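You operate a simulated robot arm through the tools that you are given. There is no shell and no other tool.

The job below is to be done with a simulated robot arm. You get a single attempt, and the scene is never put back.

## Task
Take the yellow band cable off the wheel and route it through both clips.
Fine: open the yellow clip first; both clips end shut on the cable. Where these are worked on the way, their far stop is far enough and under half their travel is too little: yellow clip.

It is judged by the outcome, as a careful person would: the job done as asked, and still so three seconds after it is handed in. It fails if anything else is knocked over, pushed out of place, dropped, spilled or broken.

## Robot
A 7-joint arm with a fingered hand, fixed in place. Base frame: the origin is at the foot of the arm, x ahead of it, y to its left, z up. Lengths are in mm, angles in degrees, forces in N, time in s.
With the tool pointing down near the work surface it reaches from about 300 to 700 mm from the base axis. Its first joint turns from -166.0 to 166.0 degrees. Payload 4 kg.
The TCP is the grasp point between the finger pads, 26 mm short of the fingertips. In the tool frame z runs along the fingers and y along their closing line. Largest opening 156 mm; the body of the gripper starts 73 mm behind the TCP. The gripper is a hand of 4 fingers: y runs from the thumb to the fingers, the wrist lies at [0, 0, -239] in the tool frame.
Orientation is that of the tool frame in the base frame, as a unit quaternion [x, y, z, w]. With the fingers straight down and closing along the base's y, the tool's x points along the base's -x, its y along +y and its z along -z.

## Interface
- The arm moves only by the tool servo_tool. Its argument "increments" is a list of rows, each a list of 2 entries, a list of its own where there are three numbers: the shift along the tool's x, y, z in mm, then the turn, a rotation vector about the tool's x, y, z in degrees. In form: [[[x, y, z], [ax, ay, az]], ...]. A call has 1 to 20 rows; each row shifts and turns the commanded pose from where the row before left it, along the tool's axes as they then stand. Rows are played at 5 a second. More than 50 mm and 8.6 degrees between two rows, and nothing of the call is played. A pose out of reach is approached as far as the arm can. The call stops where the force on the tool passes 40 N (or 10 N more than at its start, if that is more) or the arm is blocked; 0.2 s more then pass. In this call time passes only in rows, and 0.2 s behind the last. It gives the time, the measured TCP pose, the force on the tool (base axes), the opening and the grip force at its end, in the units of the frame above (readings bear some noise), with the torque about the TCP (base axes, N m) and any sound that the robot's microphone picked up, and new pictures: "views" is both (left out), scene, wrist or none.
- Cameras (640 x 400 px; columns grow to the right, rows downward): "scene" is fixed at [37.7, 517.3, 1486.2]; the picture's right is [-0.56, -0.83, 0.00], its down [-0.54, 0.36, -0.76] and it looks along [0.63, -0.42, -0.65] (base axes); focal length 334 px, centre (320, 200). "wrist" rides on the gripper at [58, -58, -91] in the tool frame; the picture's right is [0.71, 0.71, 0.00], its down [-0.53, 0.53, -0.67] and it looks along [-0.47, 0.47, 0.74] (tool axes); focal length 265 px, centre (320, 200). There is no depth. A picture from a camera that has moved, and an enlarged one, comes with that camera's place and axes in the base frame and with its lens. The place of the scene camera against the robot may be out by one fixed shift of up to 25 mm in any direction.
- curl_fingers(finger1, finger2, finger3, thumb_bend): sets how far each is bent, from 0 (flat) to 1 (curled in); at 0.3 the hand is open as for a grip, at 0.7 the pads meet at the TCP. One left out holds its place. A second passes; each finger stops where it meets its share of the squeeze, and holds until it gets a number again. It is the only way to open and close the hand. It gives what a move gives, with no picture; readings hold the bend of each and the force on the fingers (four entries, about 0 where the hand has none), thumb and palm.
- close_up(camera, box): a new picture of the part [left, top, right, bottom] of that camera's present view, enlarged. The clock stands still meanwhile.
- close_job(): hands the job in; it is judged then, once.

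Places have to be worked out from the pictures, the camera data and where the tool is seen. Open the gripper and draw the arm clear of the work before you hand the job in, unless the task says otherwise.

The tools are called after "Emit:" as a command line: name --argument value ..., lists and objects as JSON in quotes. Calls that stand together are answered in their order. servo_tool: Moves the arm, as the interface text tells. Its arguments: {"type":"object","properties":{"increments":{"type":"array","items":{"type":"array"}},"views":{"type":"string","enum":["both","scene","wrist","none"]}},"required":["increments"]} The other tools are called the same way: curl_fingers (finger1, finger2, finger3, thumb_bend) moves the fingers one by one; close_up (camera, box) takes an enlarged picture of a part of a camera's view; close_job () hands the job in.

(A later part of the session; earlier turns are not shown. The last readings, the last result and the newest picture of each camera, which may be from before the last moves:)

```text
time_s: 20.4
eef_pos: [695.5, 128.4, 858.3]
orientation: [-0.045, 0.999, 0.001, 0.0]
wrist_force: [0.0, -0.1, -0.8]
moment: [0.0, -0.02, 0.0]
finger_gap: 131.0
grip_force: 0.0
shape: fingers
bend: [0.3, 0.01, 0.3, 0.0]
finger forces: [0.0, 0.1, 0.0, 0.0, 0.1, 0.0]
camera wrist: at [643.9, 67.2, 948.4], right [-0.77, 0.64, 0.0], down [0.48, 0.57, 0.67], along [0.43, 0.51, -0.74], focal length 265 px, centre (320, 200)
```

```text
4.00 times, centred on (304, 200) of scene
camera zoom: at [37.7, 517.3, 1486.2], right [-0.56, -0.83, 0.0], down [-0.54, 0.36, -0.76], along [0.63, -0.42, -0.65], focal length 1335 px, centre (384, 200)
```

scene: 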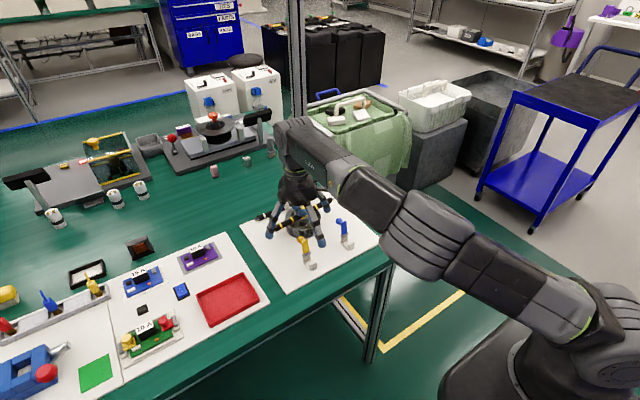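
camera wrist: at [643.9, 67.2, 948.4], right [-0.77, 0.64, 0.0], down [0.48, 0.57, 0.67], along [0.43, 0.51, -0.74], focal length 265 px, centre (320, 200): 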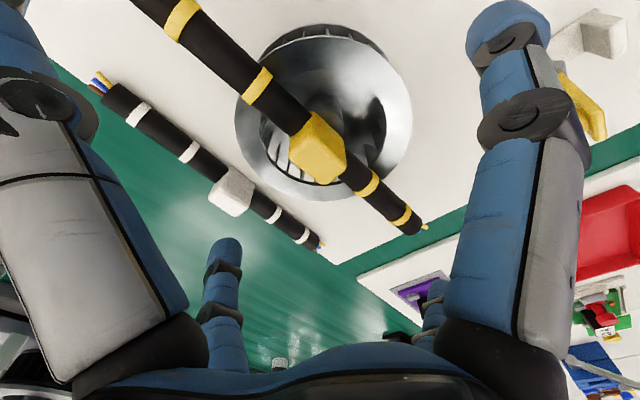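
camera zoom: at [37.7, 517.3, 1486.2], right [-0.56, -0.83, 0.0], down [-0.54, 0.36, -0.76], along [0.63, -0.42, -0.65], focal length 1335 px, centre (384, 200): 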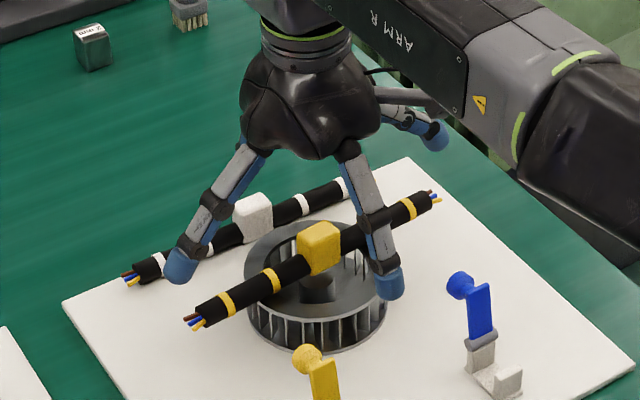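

The block lies on the tool axis within ~2 mm. I descend to TCP z≈831 (fingertips ≈805, above the wheel rim at ≈794), then close finger1 and finger3 on the block.

Emit:
servo_tool --increments '[[[0, -1, 9], [0, 0, 0]], [[0, 0, 9], [0, 0, 0]], [[0, 0, 8.5], [0, 0, 0]], [[0, 0, 0], [0, 0, 0]], [[0, 0, 0], [0, 0, 0]]]'

Emit:
close_up --camera "scene" --box '[240, 150, 368, 250]'

```text
time_s: 21.6
eef_pos: [697.2, 128.7, 830.8]
orientation: [-0.044, 0.999, 0.0, 0.001]
wrist_force: [0.1, -0.1, -0.2]
moment: [0.01, 0.01, 0.0]
finger_gap: 131.2
grip_force: 0.1
shape: fingers
bend: [0.3, 0.01, 0.3, 0.0]
finger forces: [0.0, 0.1, 0.1, 0.1, 0.1, 0.0]
camera wrist: at [644.4, 66.1, 921.8], right [-0.77, 0.64, 0.0], down [0.48, 0.57, 0.67], along [0.43, 0.51, -0.74], focal length 265 px, centre (320, 200)
```

scene: 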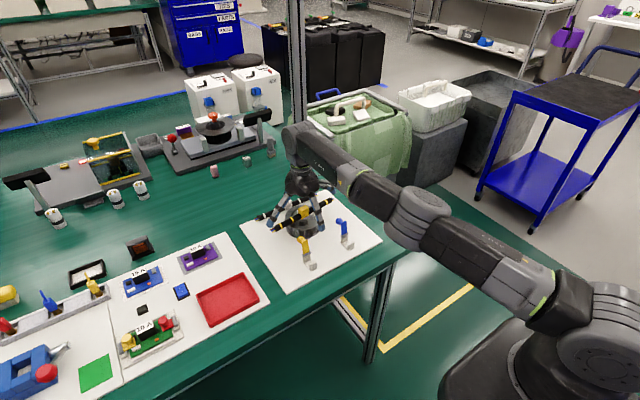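
wrist: 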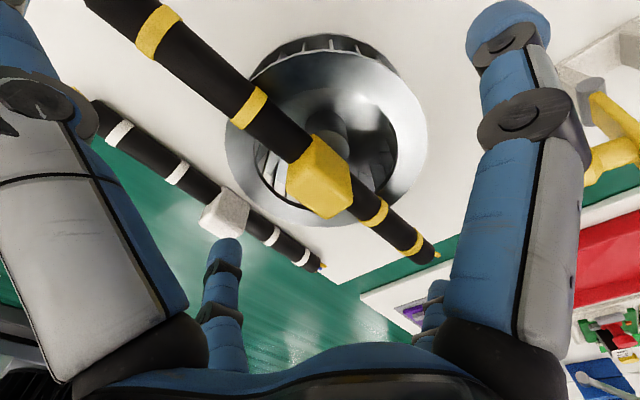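

```text
4.00 times, centred on (304, 200) of scene
camera zoom: at [37.7, 517.3, 1486.2], right [-0.56, -0.83, 0.0], down [-0.54, 0.36, -0.76], along [0.63, -0.42, -0.65], focal length 1335 px, centre (384, 200)
```

zoom: 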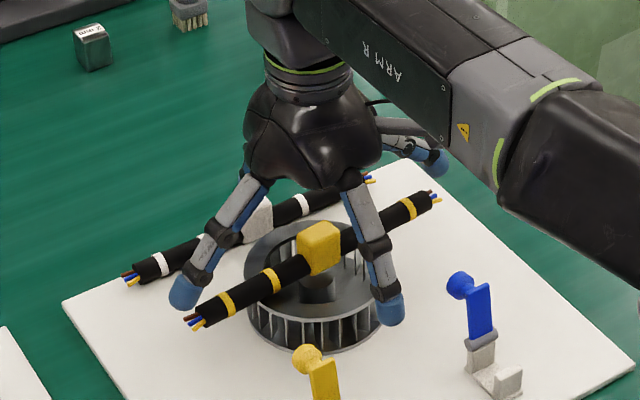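

No contact so far; the flat thumb and finger2 are above the cable line. I close finger1 and finger3 on the block.

Emit:
curl_fingers --finger1 0.7 --finger3 0.7

Emit:
close_up --camera "wrist" --box '[200, 60, 440, 260]'

Emit:
close_up --camera "scene" --box '[260, 160, 356, 240]'

```text
time_s: 22.6
eef_pos: [696.9, 128.0, 831.2]
orientation: [-0.045, 0.999, 0.001, -0.001]
wrist_force: [-0.4, 0.4, 3.0]
moment: [-0.01, 0.05, 0.08]
finger_gap: 115.2
grip_force: 7.8
shape: fingers
bend: [0.48, 0.01, 0.49, 0.0]
finger forces: [8.1, 0.0, 7.4, 0.0, 0.1, 0.0]
```

```text
2.00 times, centred on (320, 160) of wrist
camera zoom: at [644.4, 66.1, 922.1], right [-0.77, 0.64, 0.0], down [0.48, 0.57, 0.67], along [0.43, 0.51, -0.74], focal length 531 px, centre (320, 280)
```

zoom: 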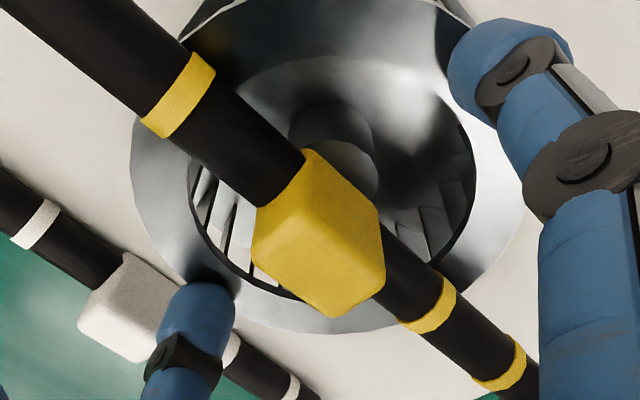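

```text
5.00 times, centred on (308, 200) of scene
camera zoom: at [37.7, 517.3, 1486.2], right [-0.56, -0.83, 0.0], down [-0.54, 0.36, -0.76], along [0.63, -0.42, -0.65], focal length 1669 px, centre (380, 200)
```

zoom: 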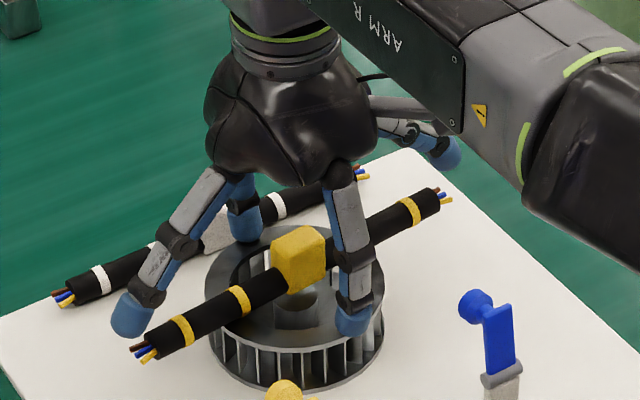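

The fingers stopped at bend 0.48 with 8 N: the tips dip lower mid-sweep and touched the wheel rim, not the block. I reopen them, rise 9 mm and try again so the sweep clears the rim.

Emit:
curl_fingers --finger1 0.3 --finger3 0.3

Emit:
servo_tool --increments '[[[0, 0, -5], [0, 0, 0]], [[0, 0, -4], [0, 0, 0]], [[0, 0, 0], [0, 0, 0]], [[0, 0, 0], [0, 0, 0]]]' --views "none"

Emit:
curl_fingers --finger1 0.5 --finger3 0.5

Emit:
close_up --camera "wrist" --box '[160, 40, 480, 260]'

Emit:
close_up --camera "scene" --box '[260, 160, 356, 240]'

```text
time_s: 23.6
eef_pos: [696.1, 127.6, 831.4]
orientation: [-0.044, 0.999, 0.0, -0.001]
wrist_force: [-0.7, -0.7, 0.2]
moment: [0.02, -0.01, 0.0]
finger_gap: 130.8
grip_force: 0.0
shape: fingers
bend: [0.3, 0.01, 0.3, 0.0]
finger forces: [0.1, 0.1, 0.0, 0.1, 0.1, 0.0]
```

```text
time_s: 24.6
eef_pos: [697.2, 127.2, 840.7]
orientation: [-0.044, 0.999, 0.0, 0.001]
wrist_force: [-0.6, -0.8, -0.3]
moment: [-0.02, 0.0, 0.02]
finger_gap: 131.0
grip_force: 0.0
shape: fingers
bend: [0.3, 0.01, 0.3, 0.0]
finger forces: [0.0, 0.1, 0.1, 0.0, 0.0, 0.0]
```

```text
time_s: 25.6
eef_pos: [696.9, 127.4, 841.2]
orientation: [-0.045, 0.999, 0.0, 0.0]
wrist_force: [-0.3, -0.5, 0.7]
moment: [-0.01, 0.05, -0.03]
finger_gap: 113.4
grip_force: 0.0
shape: fingers
bend: [0.5, 0.01, 0.5, 0.0]
finger forces: [0.1, 0.1, 0.0, 0.0, 0.0, 0.0]
```

```text
1.82 times, centred on (320, 150) of wrist
camera zoom: at [644.4, 66.2, 931.3], right [-0.77, 0.64, 0.0], down [0.48, 0.57, 0.67], along [0.43, 0.51, -0.74], focal length 483 px, centre (320, 291)
```

zoom: 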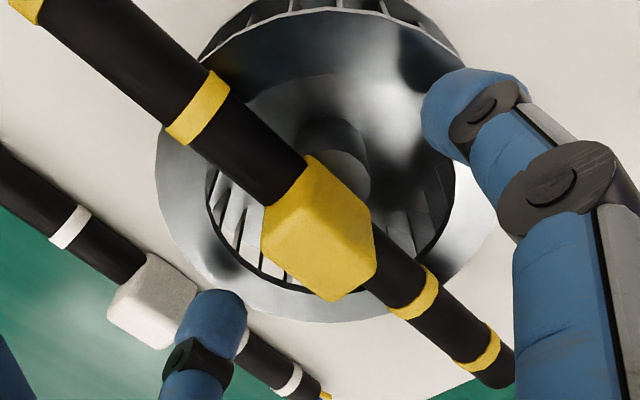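

```text
5.00 times, centred on (308, 200) of scene
camera zoom: at [37.7, 517.3, 1486.2], right [-0.56, -0.83, 0.0], down [-0.54, 0.36, -0.76], along [0.63, -0.42, -0.65], focal length 1669 px, centre (380, 200)
```

zoom: 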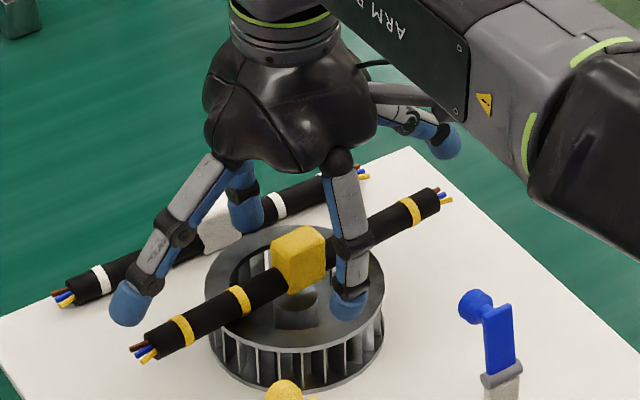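

At bend 0.5 there is no contact now. I close to 0.7 onto the block.

Emit:
curl_fingers --finger1 0.7 --finger3 0.7

Emit:
close_up --camera "wrist" --box '[160, 40, 480, 260]'

Emit:
close_up --camera "scene" --box '[260, 160, 356, 240]'

```text
time_s: 26.6
eef_pos: [695.9, 127.6, 840.4]
orientation: [-0.045, 0.999, 0.0, 0.0]
wrist_force: [1.1, 0.3, -0.4]
moment: [0.01, -0.02, 0.01]
finger_gap: 104.9
grip_force: 3.7
shape: fingers
bend: [0.66, 0.01, 0.66, 0.0]
finger forces: [4.1, 0.1, 3.9, 0.1, 0.0, 0.0]
```

```text
1.82 times, centred on (320, 150) of wrist
camera zoom: at [644.4, 66.2, 931.3], right [-0.77, 0.64, 0.0], down [0.48, 0.57, 0.67], along [0.43, 0.51, -0.74], focal length 483 px, centre (320, 291)
```

zoom: 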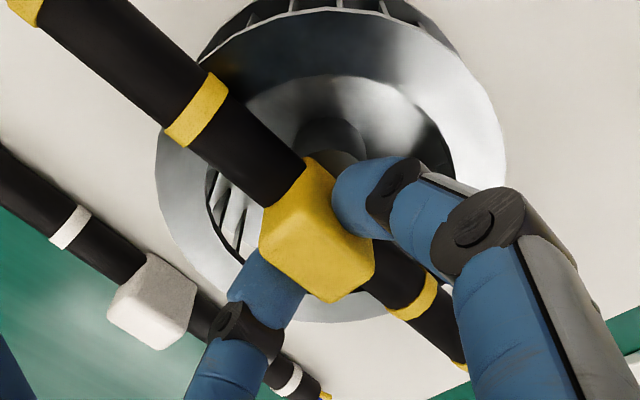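

```text
5.00 times, centred on (308, 200) of scene
camera zoom: at [37.7, 517.3, 1486.2], right [-0.56, -0.83, 0.0], down [-0.54, 0.36, -0.76], along [0.63, -0.42, -0.65], focal length 1669 px, centre (380, 200)
```

zoom: 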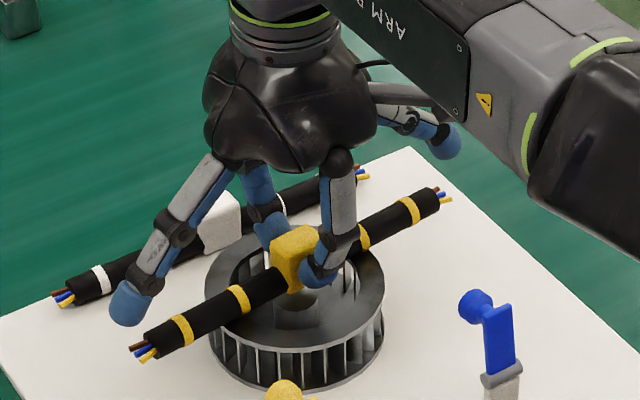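

Both fingers hold the block with ~4 N each at bend 0.66. I lift slowly straight up 20 mm to check that the cable follows.

Emit:
servo_tool --increments '[[[0, 0, -4], [0, 0, 0]], [[0, 0, -4], [0, 0, 0]], [[0, 0, -6], [0, 0, 0]], [[0, 0, -6], [0, 0, 0]], [[0, 0, 0], [0, 0, 0]]]'

Emit:
close_up --camera "scene" --box '[250, 160, 378, 260]'

```text
time_s: 27.8
eef_pos: [696.8, 128.8, 861.1]
orientation: [-0.045, 0.999, 0.0, 0.0]
wrist_force: [0.5, 0.2, -0.8]
moment: [0.01, -0.02, 0.02]
finger_gap: 104.6
grip_force: 4.0
shape: fingers
bend: [0.66, 0.01, 0.66, 0.0]
finger forces: [3.8, 0.0, 3.9, 0.1, 0.0, 0.0]
camera wrist: at [643.9, 66.6, 952.2], right [-0.77, 0.64, 0.0], down [0.48, 0.57, 0.67], along [0.43, 0.51, -0.74], focal length 265 px, centre (320, 200)
```

scene: 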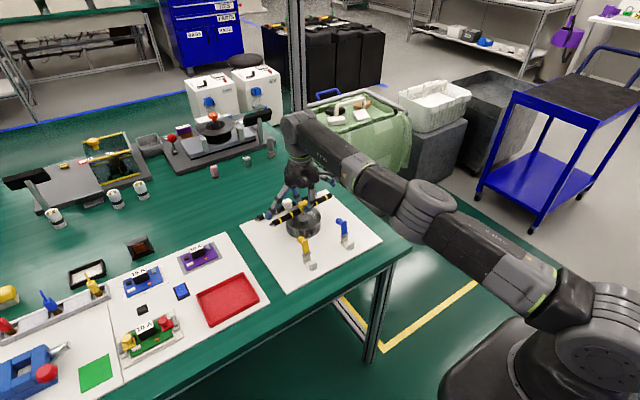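
wrist: 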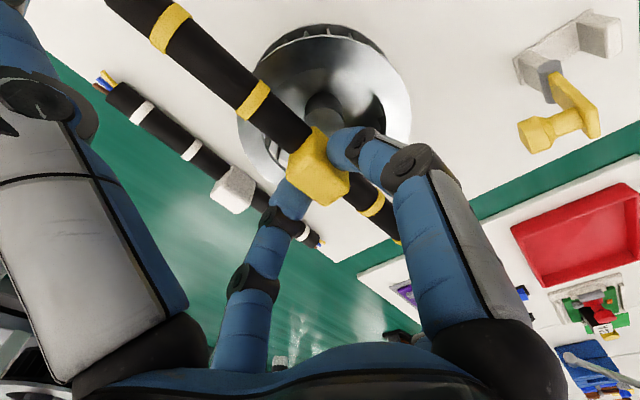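

```text
4.00 times, centred on (314, 210) of scene
camera zoom: at [37.7, 517.3, 1486.2], right [-0.56, -0.83, 0.0], down [-0.54, 0.36, -0.76], along [0.63, -0.42, -0.65], focal length 1335 px, centre (344, 160)
```

zoom: 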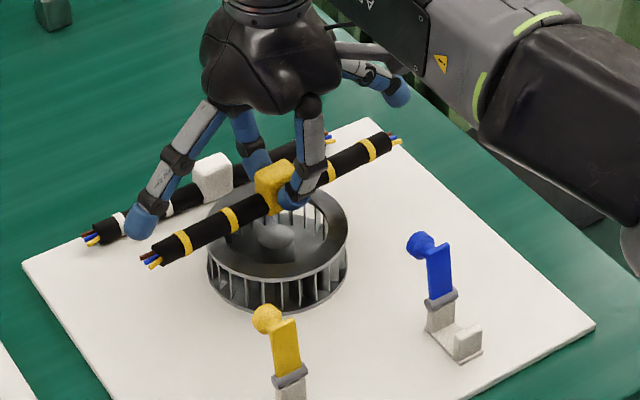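

The cable lifted cleanly and hangs level. Now I raise further while drawing toward −x, high enough (cable bottom > 845) to pass over the open lids, then turn the yaw back to 0.

Emit:
servo_tool --increments '[[[2, 0, -9], [0, 0, 0]], [[4, 0.3, -9], [0, 0, 0]], [[8, 0.7, -9], [0, 0, 0]], [[12, 1, -8], [0, 0, 0]], [[12, 1, -5], [0, 0, 0]], [[12, 1, 0], [0, 0, 2.5]], [[7, 0.5, 0], [0, 0, 2.5]], [[0, 0, 0], [0, 0, 0]], [[0, 0, 0], [0, 0, 0]]]'

Emit:
close_up --camera "scene" --box '[250, 160, 378, 260]'

```text
time_s: 29.8
eef_pos: [638.3, 127.5, 901.1]
orientation: [0.0, 1.0, 0.0, -0.001]
wrist_force: [0.3, 0.0, -1.0]
moment: [0.0, -0.02, 0.01]
finger_gap: 104.6
grip_force: 3.9
shape: fingers
bend: [0.66, 0.01, 0.66, 0.0]
finger forces: [3.8, 0.0, 3.7, 0.0, 0.1, 0.0]
camera wrist: at [581.1, 70.3, 992.2], right [-0.71, 0.71, 0.0], down [0.53, 0.53, 0.67], along [0.47, 0.47, -0.74], focal length 265 px, centre (320, 200)
```

scene: 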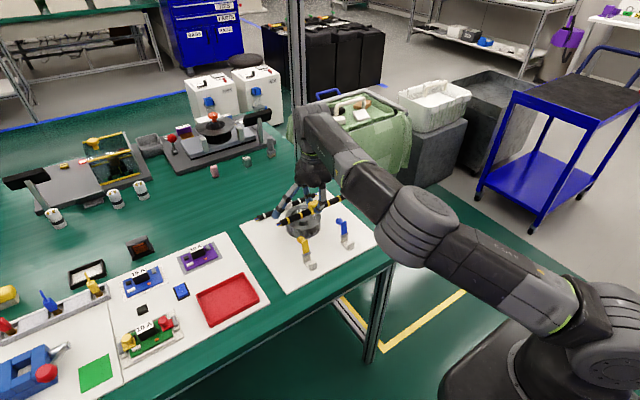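
wrist: 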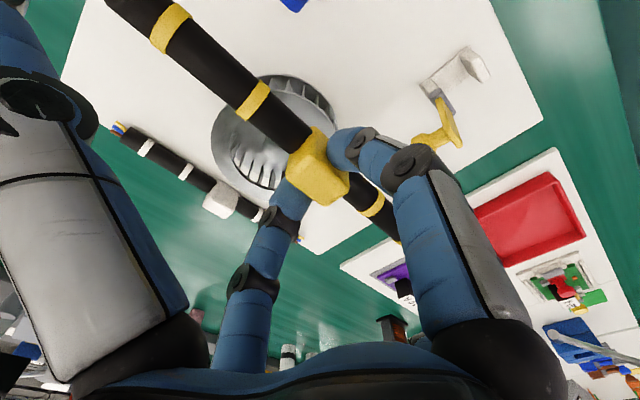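

```text
4.00 times, centred on (314, 210) of scene
camera zoom: at [37.7, 517.3, 1486.2], right [-0.56, -0.83, 0.0], down [-0.54, 0.36, -0.76], along [0.63, -0.42, -0.65], focal length 1335 px, centre (344, 160)
```

zoom: 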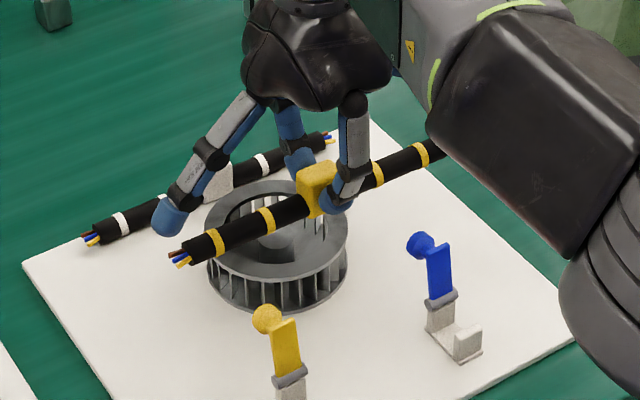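

Held steadily. I enlarge the wrist view to measure where the cable sits relative to the tool.

Emit:
close_up --camera "wrist" --box '[120, 0, 440, 200]'

Emit:
close_up --camera "wrist" --box '[230, 70, 410, 220]'

```text
2.00 times, centred on (280, 100) of wrist
camera zoom: at [581.1, 70.3, 992.2], right [-0.71, 0.71, 0.0], down [0.53, 0.53, 0.67], along [0.47, 0.47, -0.74], focal length 531 px, centre (400, 400)
```

zoom: 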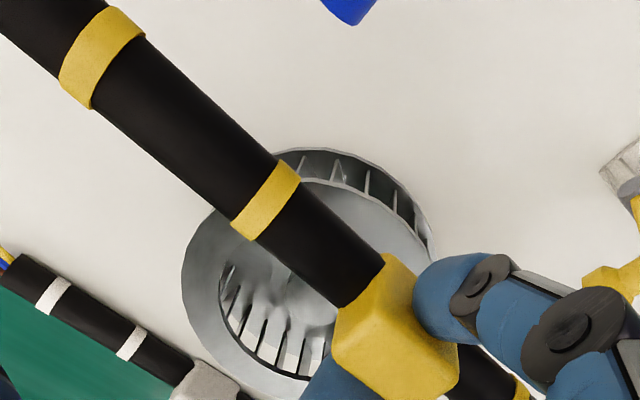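

```text
2.67 times, centred on (320, 145) of wrist
camera zoom: at [581.1, 70.3, 992.2], right [-0.71, 0.71, 0.0], down [0.53, 0.53, 0.67], along [0.47, 0.47, -0.74], focal length 708 px, centre (320, 347)
```

zoom: 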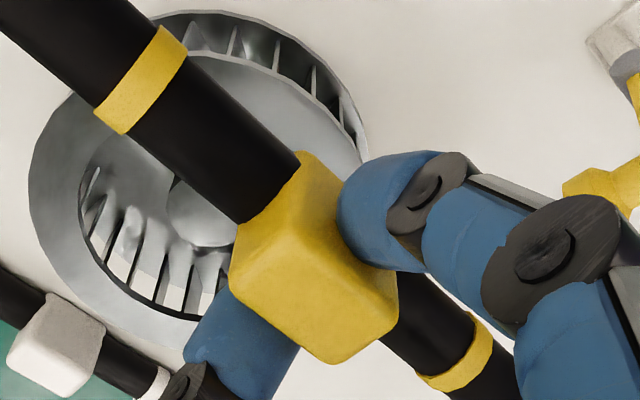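

The cable axis sits ≈1.5 mm toward +x of the TCP, ≈38 mm below it, centred within ~2 mm and parallel to y within 1°. I move over the clips, to TCP ≈ (553.5,131,901).

Emit:
servo_tool --increments '[[[12.2, 0.6, 0], [0, 0, -0.5]], [[12.2, 0.6, 0], [0, 0, 0]], [[12.2, 0.6, 0], [0, 0, 0]], [[12.2, 0.6, 0], [0, 0, 0]], [[12.2, 0.6, 0], [0, 0, 0]], [[12.2, 0.6, 0], [0, 0, 0]], [[12.1, 0.4, 0], [0, 0, 0]], [[0, 0, 0], [0, 0, 0]], [[0, 0, 0], [0, 0, 0]]]'

Emit:
close_up --camera "wrist" --box '[160, 0, 400, 150]'

Emit:
close_up --camera "scene" --box '[250, 180, 378, 280]'

```text
time_s: 31.8
eef_pos: [553.6, 130.5, 901.6]
orientation: [-0.006, 1.0, 0.001, 0.001]
wrist_force: [-0.5, -0.2, -0.5]
moment: [0.0, -0.01, 0.02]
finger_gap: 104.6
grip_force: 4.1
shape: fingers
bend: [0.66, 0.01, 0.66, 0.0]
finger forces: [3.7, 0.0, 3.7, 0.0, 0.0, 0.0]
camera wrist: at [496.8, 73.5, 991.3], right [-0.71, 0.7, 0.0], down [0.52, 0.53, 0.67], along [0.47, 0.48, -0.74], focal length 265 px, centre (320, 200)
```

scene: 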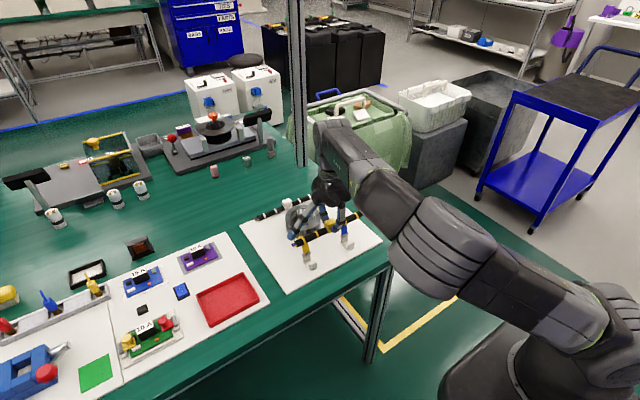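
wrist: 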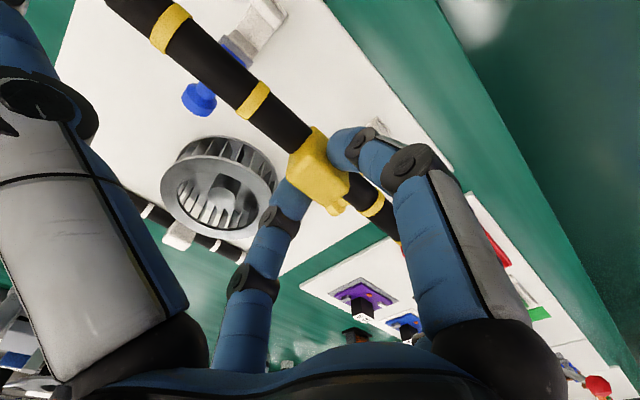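

```text
2.67 times, centred on (280, 75) of wrist
camera zoom: at [496.8, 73.5, 991.3], right [-0.71, 0.7, 0.0], down [0.52, 0.53, 0.67], along [0.47, 0.48, -0.74], focal length 708 px, centre (427, 533)
```

zoom: 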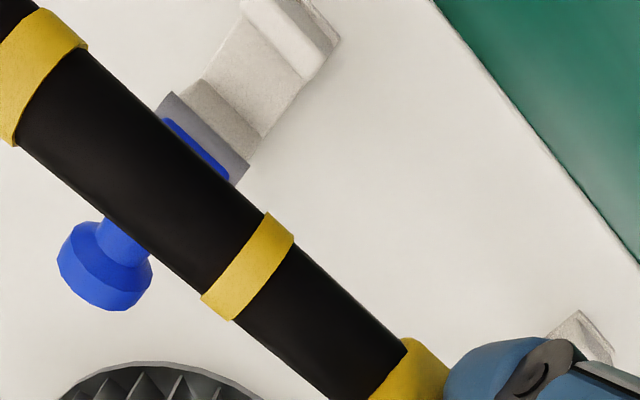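

```text
4.00 times, centred on (314, 230) of scene
camera zoom: at [37.7, 517.3, 1486.2], right [-0.56, -0.83, 0.0], down [-0.54, 0.36, -0.76], along [0.63, -0.42, -0.65], focal length 1335 px, centre (344, 80)
```

zoom: 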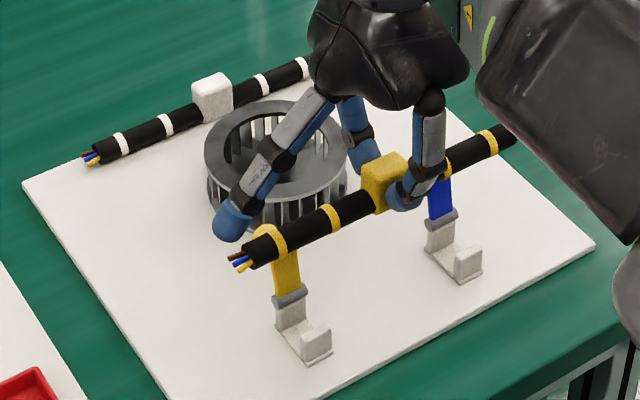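

The cable axis is over the channels (channel x≈543–567, centre 555; cable axis x≈555–556, centre y≈132). I descend 55 mm first and look.

Emit:
servo_tool --increments '[[[0, 0, 12], [0, 0, 0]], [[0, 0, 12], [0, 0, 0]], [[0, 0, 12], [0, 0, 0]], [[0, 0, 12], [0, 0, 0]], [[0, 0, 7], [0, 0, 0]], [[0, 0, 0], [0, 0, 0]], [[0, 0, 0], [0, 0, 0]]]'

Emit:
close_up --camera "wrist" --box '[160, 0, 400, 150]'

Emit:
close_up --camera "scene" --box '[250, 180, 378, 280]'

```text
time_s: 33.4
eef_pos: [554.1, 130.7, 844.9]
orientation: [-0.005, 1.0, 0.0, 0.0]
wrist_force: [0.0, -0.1, -1.0]
moment: [0.02, 0.0, 0.01]
finger_gap: 104.8
grip_force: 3.3
shape: fingers
bend: [0.66, 0.01, 0.66, 0.0]
finger forces: [3.8, 0.1, 3.8, 0.0, 0.0, 0.0]
camera wrist: at [496.8, 73.7, 935.5], right [-0.71, 0.7, 0.0], down [0.52, 0.53, 0.67], along [0.47, 0.48, -0.74], focal length 265 px, centre (320, 200)
```

scene: 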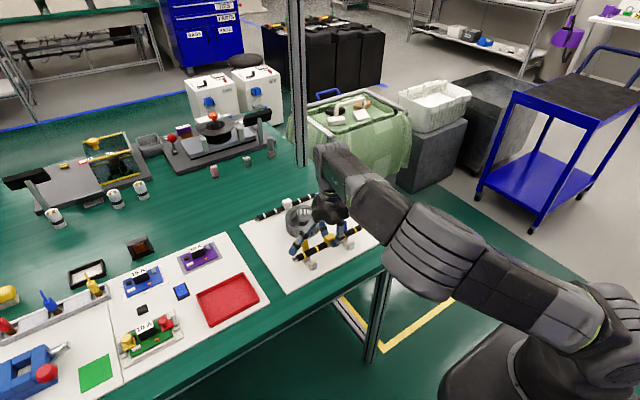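
wrist: 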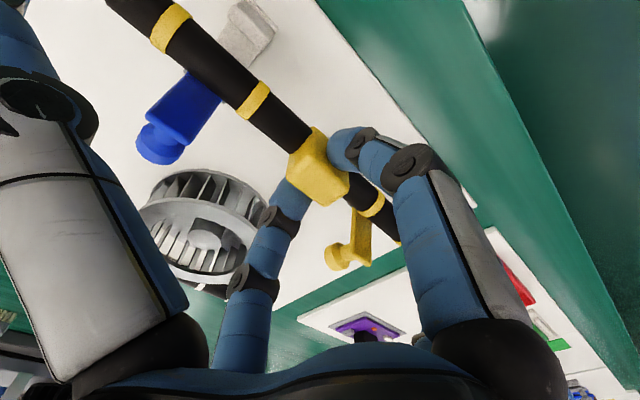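

```text
2.67 times, centred on (280, 75) of wrist
camera zoom: at [496.8, 73.7, 935.5], right [-0.71, 0.7, 0.0], down [0.52, 0.53, 0.67], along [0.47, 0.48, -0.74], focal length 708 px, centre (427, 533)
```

zoom: 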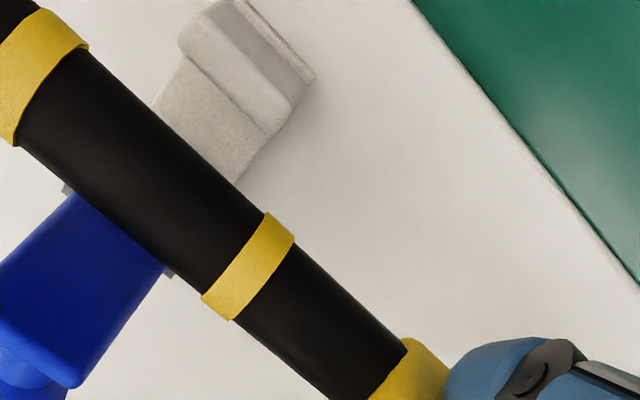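

```text
4.00 times, centred on (314, 230) of scene
camera zoom: at [37.7, 517.3, 1486.2], right [-0.56, -0.83, 0.0], down [-0.54, 0.36, -0.76], along [0.63, -0.42, -0.65], focal length 1335 px, centre (344, 80)
```

zoom: 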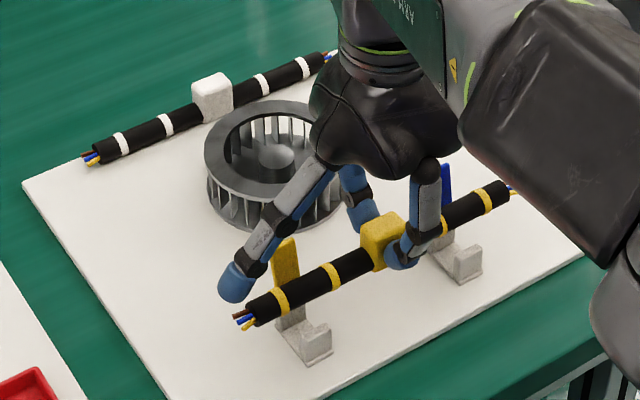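

Alignment looks right: the lids lie just on the +x side of the cable. I continue down 22 mm so the cable enters between the posts.

Emit:
servo_tool --increments '[[[0, 0, 6], [0, 0, 0]], [[0, 0, 6], [0, 0, 0]], [[0, 0, 5], [0, 0, 0]], [[0, 0, 5], [0, 0, 0]], [[0, 0, 0], [0, 0, 0]], [[0, 0, 0], [0, 0, 0]]]'

Emit:
close_up --camera "wrist" --box '[160, 0, 400, 150]'

Emit:
close_up --camera "scene" --box '[280, 200, 376, 280]'

```text
time_s: 34.8
eef_pos: [552.8, 131.2, 822.8]
orientation: [-0.006, 1.0, 0.0, 0.0]
wrist_force: [-1.1, -0.2, -0.6]
moment: [0.01, 0.02, -0.01]
finger_gap: 104.6
grip_force: 3.9
shape: fingers
bend: [0.66, 0.01, 0.66, 0.0]
finger forces: [3.7, 0.0, 3.8, 0.0, 0.0, 0.1]
camera wrist: at [496.1, 74.3, 914.3], right [-0.71, 0.7, 0.0], down [0.52, 0.53, 0.67], along [0.47, 0.48, -0.74], focal length 265 px, centre (320, 200)
```

scene: 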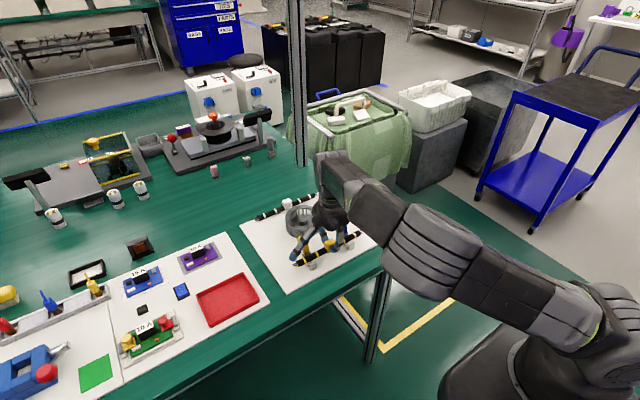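
wrist: 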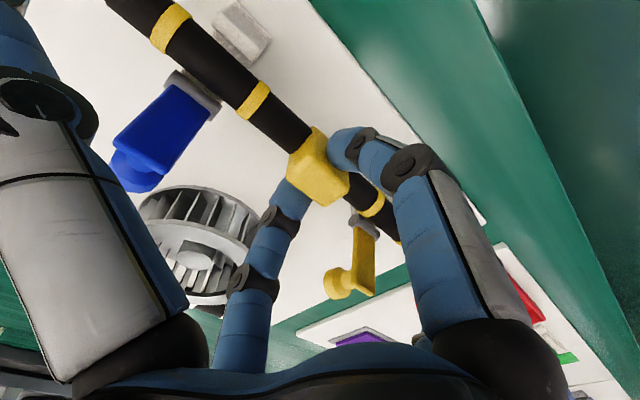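

```text
2.67 times, centred on (280, 75) of wrist
camera zoom: at [496.1, 74.3, 914.3], right [-0.71, 0.7, 0.0], down [0.52, 0.53, 0.67], along [0.47, 0.48, -0.74], focal length 708 px, centre (427, 533)
```

zoom: 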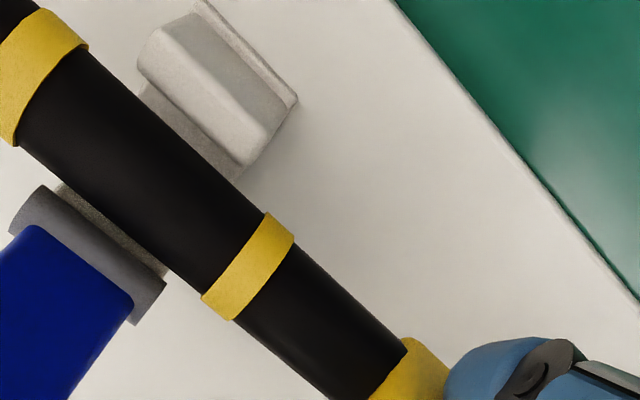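

```text
5.00 times, centred on (328, 240) of scene
camera zoom: at [37.7, 517.3, 1486.2], right [-0.56, -0.83, 0.0], down [-0.54, 0.36, -0.76], along [0.63, -0.42, -0.65], focal length 1669 px, centre (280, 0)
```

zoom: 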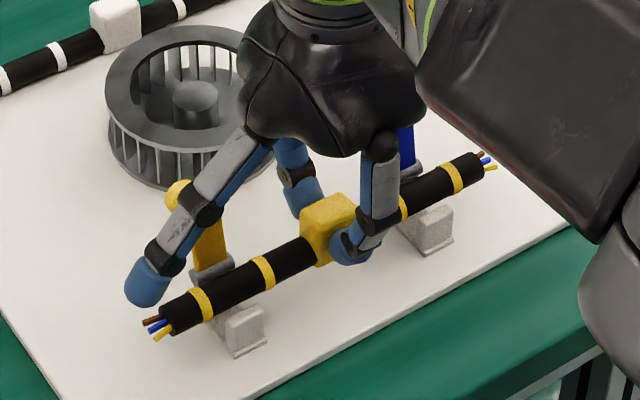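

The cable is about 3.5 mm clear of the latch post's inner edge, i.e. centred in the channels. I lower it the remaining way gently, watching the force.

Emit:
servo_tool --increments '[[[0, 0, 4], [0, 0, 0]], [[0, 0, 4], [0, 0, 0]], [[0, 0, 3], [0, 0, 0]], [[0, 0, 0], [0, 0, 0]]]' --views "none"

Emit:
close_up --camera "wrist" --box '[160, 0, 400, 150]'

Emit:
close_up --camera "scene" --box '[280, 200, 376, 280]'

```text
time_s: 35.8
eef_pos: [553.4, 131.1, 813.3]
orientation: [-0.005, 1.0, -0.001, 0.0]
wrist_force: [-0.3, 0.1, -1.6]
moment: [-0.02, -0.03, -0.02]
finger_gap: 104.6
grip_force: 3.1
shape: fingers
bend: [0.66, 0.01, 0.66, 0.0]
finger forces: [3.8, 0.0, 3.8, 0.0, 0.0, 0.0]
```

```text
2.67 times, centred on (280, 75) of wrist
camera zoom: at [496.5, 74.2, 903.6], right [-0.71, 0.7, 0.0], down [0.52, 0.53, 0.67], along [0.47, 0.48, -0.74], focal length 708 px, centre (427, 533)
```

zoom: 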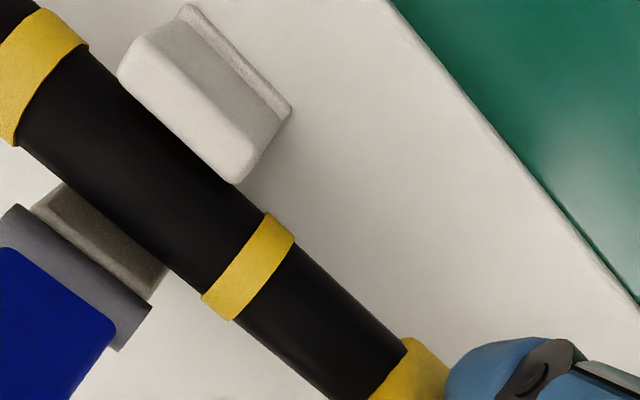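

```text
5.00 times, centred on (328, 240) of scene
camera zoom: at [37.7, 517.3, 1486.2], right [-0.56, -0.83, 0.0], down [-0.54, 0.36, -0.76], along [0.63, -0.42, -0.65], focal length 1669 px, centre (280, 0)
```

zoom: 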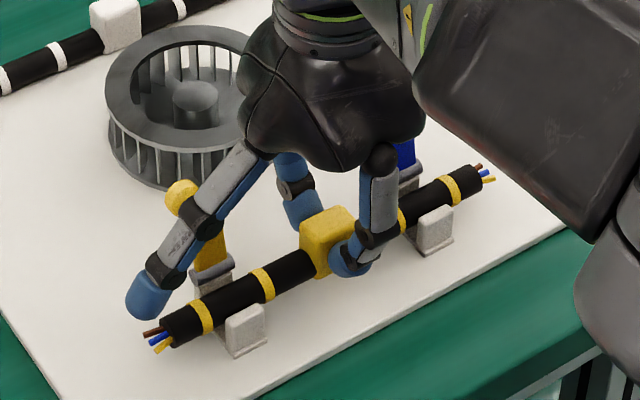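

The cable lies between the posts of both clips. I lower the last few millimetres in 1 mm steps until contact with the floor.

Emit:
servo_tool --increments '[[[0, 0, 1], [0, 0, 0]], [[0, 0, 1], [0, 0, 0]], [[0, 0, 1], [0, 0, 0]], [[0, 0, 1], [0, 0, 0]], [[0, 0, 0], [0, 0, 0]]]' --views "none"

```text
time_s: 37.0
eef_pos: [553.9, 130.7, 808.5]
orientation: [-0.006, 1.0, 0.0, 0.0]
wrist_force: [0.0, -0.9, -1.0]
moment: [0.01, 0.0, 0.01]
finger_gap: 104.7
grip_force: 3.8
shape: fingers
bend: [0.66, 0.01, 0.66, 0.0]
finger forces: [3.9, 0.0, 3.7, 0.0, 0.0, 0.0]
```

Still no floor reaction; I continue in 1 mm steps.

Emit:
servo_tool --increments '[[[0, 0, 1], [0, 0, 0]], [[0, 0, 1], [0, 0, 0]], [[0, 0, 1], [0, 0, 0]], [[0, 0, 0], [0, 0, 0]]]' --views "none"

Emit:
close_up --camera "wrist" --box '[160, 0, 400, 150]'

Emit:
close_up --camera "scene" --box '[280, 200, 376, 280]'

```text
time_s: 38.0
eef_pos: [553.5, 132.4, 805.8]
orientation: [-0.005, 1.0, 0.0, 0.0]
wrist_force: [0.1, -0.4, -1.2]
moment: [0.0, 0.04, 0.03]
finger_gap: 104.4
grip_force: 3.7
shape: fingers
bend: [0.66, 0.01, 0.66, 0.0]
finger forces: [3.7, 0.0, 3.8, 0.1, 0.1, 0.0]
```

```text
2.67 times, centred on (280, 75) of wrist
camera zoom: at [496.5, 73.7, 896.7], right [-0.71, 0.7, 0.0], down [0.52, 0.53, 0.67], along [0.47, 0.48, -0.74], focal length 708 px, centre (427, 533)
```

zoom: 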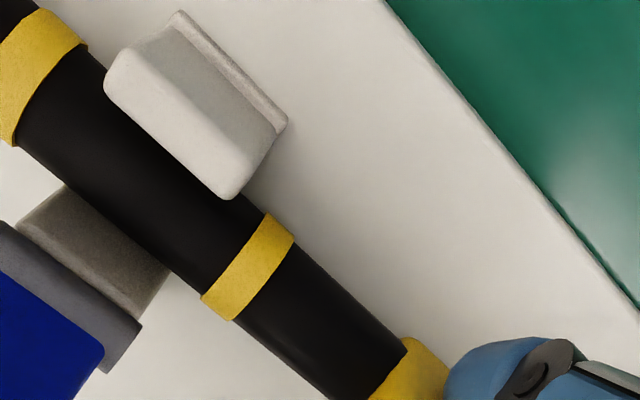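

```text
5.00 times, centred on (328, 240) of scene
camera zoom: at [37.7, 517.3, 1486.2], right [-0.56, -0.83, 0.0], down [-0.54, 0.36, -0.76], along [0.63, -0.42, -0.65], focal length 1669 px, centre (280, 0)
```

zoom: 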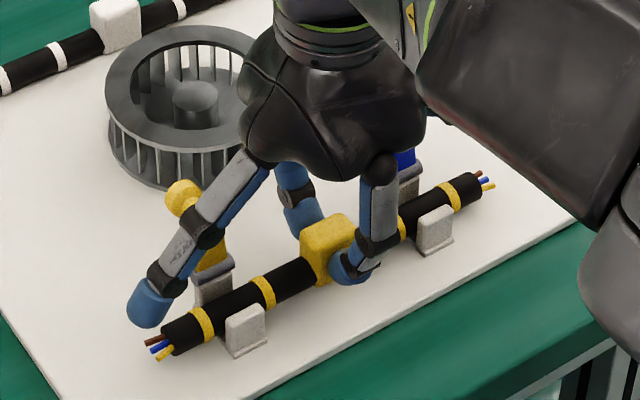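

Deeper now, still no reaction. I continue in 1 mm steps, a few more.

Emit:
servo_tool --increments '[[[0, 0, 1], [0, 0, 0]], [[0, 0, 1], [0, 0, 0]], [[0, 0, 0], [0, 0, 0]]]' --views "none"

```text
time_s: 38.8
eef_pos: [553.0, 130.6, 804.0]
orientation: [-0.005, 1.0, 0.0, 0.002]
wrist_force: [-0.9, -0.9, 1.0]
moment: [-0.03, 0.03, 0.0]
finger_gap: 104.7
grip_force: 4.5
shape: fingers
bend: [0.66, 0.01, 0.66, 0.0]
finger forces: [4.7, 0.1, 4.0, 0.0, 0.1, 0.0]
```

The vertical force flipped from −1.2 to +1.0 N — the cable is touching the floor. One more millimetre to confirm.

Emit:
servo_tool --increments '[[[0, 0, 1], [0, 0, 0]], [[0, 0, 0], [0, 0, 0]]]' --views "none"

```text
time_s: 39.4
eef_pos: [554.1, 130.3, 803.4]
orientation: [-0.005, 1.0, 0.0, 0.002]
wrist_force: [-1.7, 1.5, 6.8]
moment: [0.01, 0.05, 0.0]
finger_gap: 104.6
grip_force: 5.4
shape: fingers
bend: [0.66, 0.01, 0.66, 0.0]
finger forces: [6.5, 0.0, 4.9, 0.0, 0.0, 0.1]
```

The floor carries the cable (6.8 N). I relax 1 mm upward, then open finger1 and finger3 to release the block.

Emit:
servo_tool --increments '[[[0, 0, -1], [0, 0, 0]], [[0, 0, 0], [0, 0, 0]]]' --views "none"

Emit:
curl_fingers --finger1 0.45 --finger3 0.45

Emit:
close_up --camera "wrist" --box '[120, 0, 480, 240]'

Emit:
close_up --camera "scene" --box '[280, 200, 376, 280]'

```text
time_s: 40.0
eef_pos: [554.0, 131.1, 804.7]
orientation: [-0.005, 1.0, 0.0, 0.0]
wrist_force: [0.0, -0.1, 4.3]
moment: [0.0, -0.04, 0.0]
finger_gap: 104.8
grip_force: 4.6
shape: fingers
bend: [0.66, 0.01, 0.66, 0.0]
finger forces: [4.8, 0.0, 5.1, 0.0, 0.0, 0.0]
```

```text
time_s: 41.0
eef_pos: [554.1, 131.9, 804.2]
orientation: [-0.005, 1.0, 0.0, 0.0]
wrist_force: [0.0, 0.3, -0.4]
moment: [0.02, 0.02, 0.01]
finger_gap: 117.2
grip_force: 0.1
shape: fingers
bend: [0.45, 0.01, 0.45, 0.0]
finger forces: [0.0, 0.0, 0.0, 0.1, 0.0, 0.0]
```

```text
1.67 times, centred on (300, 120) of wrist
camera zoom: at [496.2, 73.4, 894.4], right [-0.71, 0.7, 0.0], down [0.52, 0.53, 0.67], along [0.47, 0.48, -0.74], focal length 442 px, centre (353, 333)
```

zoom: 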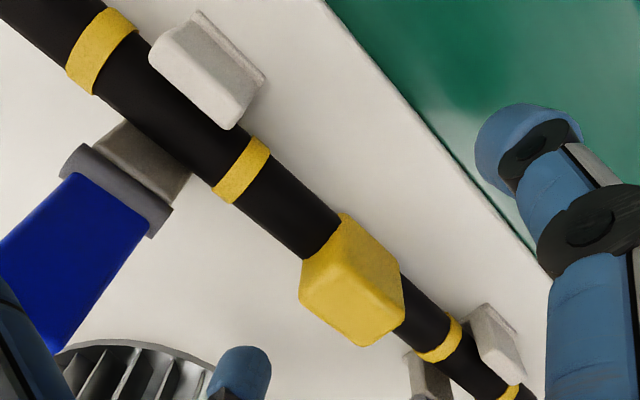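

```text
5.00 times, centred on (328, 240) of scene
camera zoom: at [37.7, 517.3, 1486.2], right [-0.56, -0.83, 0.0], down [-0.54, 0.36, -0.76], along [0.63, -0.42, -0.65], focal length 1669 px, centre (280, 0)
```

zoom: 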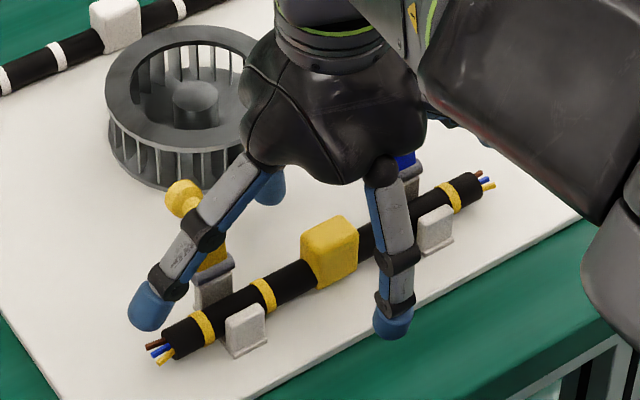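

The cable rests in both channels, free of the hand. I rise straight up clear of everything.

Emit:
servo_tool --increments '[[[0, 0, -8], [0, 0, 0]], [[0, 0, -15], [0, 0, 0]], [[0, 0, -20], [0, 0, 0]], [[0, 0, -25], [0, 0, 0]], [[0, 0, -27], [0, 0, 0]], [[0, 0, 0], [0, 0, 0.6]], [[0, 0, 0], [0, 0, 0]]]'

Emit:
close_up --camera "wrist" --box '[120, 0, 480, 240]'

Emit:
close_up --camera "scene" --box '[270, 190, 382, 280]'

```text
time_s: 42.6
eef_pos: [553.9, 129.2, 897.8]
orientation: [0.0, 1.0, -0.001, 0.0]
wrist_force: [-0.6, -0.3, 0.1]
moment: [0.02, 0.0, 0.0]
finger_gap: 117.3
grip_force: 0.1
shape: fingers
bend: [0.45, 0.01, 0.45, 0.0]
finger forces: [0.0, 0.0, 0.0, 0.0, 0.0, 0.0]
camera wrist: at [496.5, 72.7, 989.4], right [-0.71, 0.71, 0.0], down [0.53, 0.53, 0.67], along [0.47, 0.47, -0.74], focal length 265 px, centre (320, 200)
```

scene: 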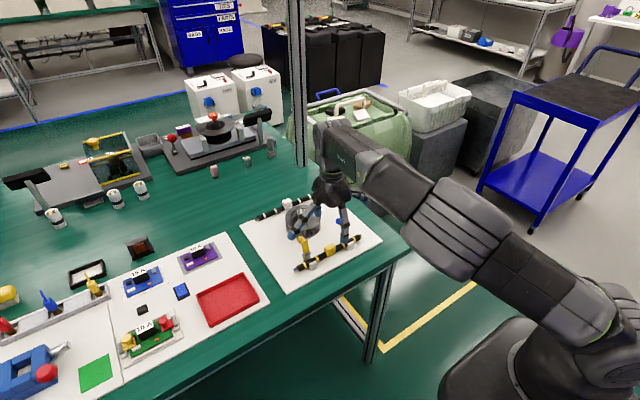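
wrist: 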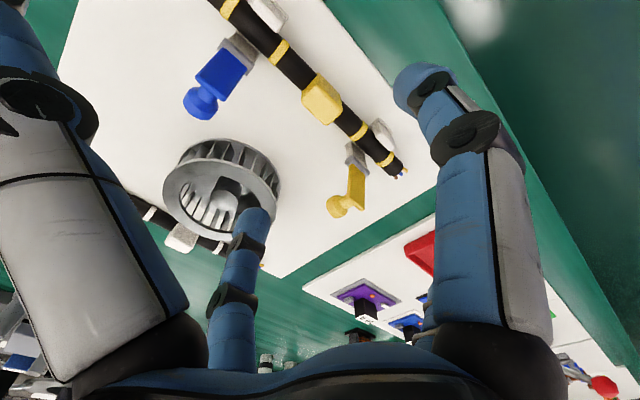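

```text
1.67 times, centred on (300, 120) of wrist
camera zoom: at [496.5, 72.7, 989.4], right [-0.71, 0.71, 0.0], down [0.53, 0.53, 0.67], along [0.47, 0.47, -0.74], focal length 442 px, centre (353, 333)
```

zoom: 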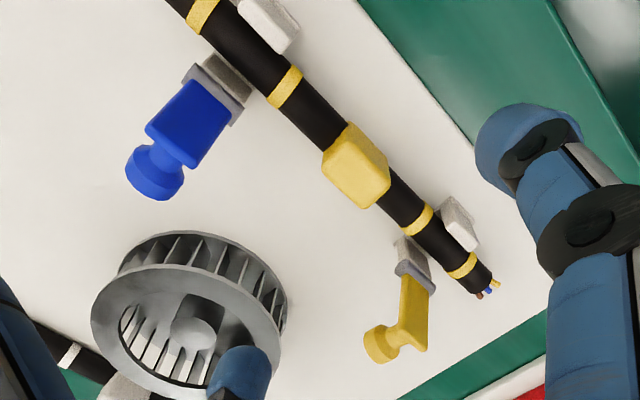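

```text
4.44 times, centred on (326, 235) of scene
camera zoom: at [37.7, 517.3, 1486.2], right [-0.56, -0.83, 0.0], down [-0.54, 0.36, -0.76], along [0.63, -0.42, -0.65], focal length 1484 px, centre (293, 44)
```

zoom: 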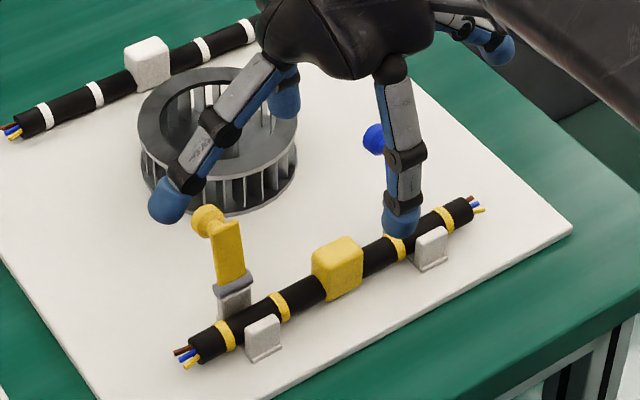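

The cable lies in both clips, each clip between two bands. Next I close the yellow lid: tuck finger3, and go above the yellow knob (≈(600,196,820)).

Emit:
curl_fingers --finger1 0.15 --finger2 0.3 --finger3 1.0 --thumb_bend 0.3

Emit:
servo_tool --increments '[[[-11.2, 16.7, 0], [0, 0, 0]], [[-11.2, 16.7, 0], [0, 0, 0]], [[-11.2, 16.7, 0], [0, 0, 0]], [[-11.2, 16.8, 0], [0, 0, 0]], [[0, 0, 0], [0, 0, 0]], [[0, 0, 0], [0, 0, 0]]]' --views "none"

Emit:
close_up --camera "wrist" --box '[200, 40, 440, 240]'

```text
time_s: 43.6
eef_pos: [554.6, 129.3, 898.3]
orientation: [0.0, 1.0, 0.0, 0.0]
wrist_force: [0.0, 0.8, 0.4]
moment: [-0.02, -0.01, 0.01]
finger_gap: 120.0
grip_force: 0.0
shape: fingers
bend: [0.15, 0.3, 1.0, 0.3]
finger forces: [0.0, 0.0, 0.0, 0.0, 0.0, 0.1]
```

```text
time_s: 45.0
eef_pos: [598.3, 197.3, 899.3]
orientation: [0.001, 1.0, 0.0, 0.0]
wrist_force: [-0.2, 0.0, 0.5]
moment: [0.0, 0.02, 0.01]
finger_gap: 119.9
grip_force: 0.0
shape: fingers
bend: [0.15, 0.3, 1.0, 0.3]
finger forces: [0.1, 0.1, 0.0, 0.1, 0.1, 0.0]
```

```text
2.00 times, centred on (320, 140) of wrist
camera zoom: at [540.7, 141.5, 990.0], right [-0.71, 0.71, 0.0], down [0.53, 0.53, 0.67], along [0.47, 0.47, -0.74], focal length 531 px, centre (320, 320)
```

zoom: 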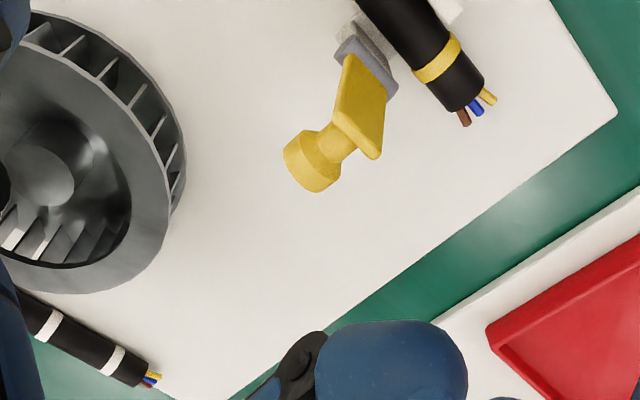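

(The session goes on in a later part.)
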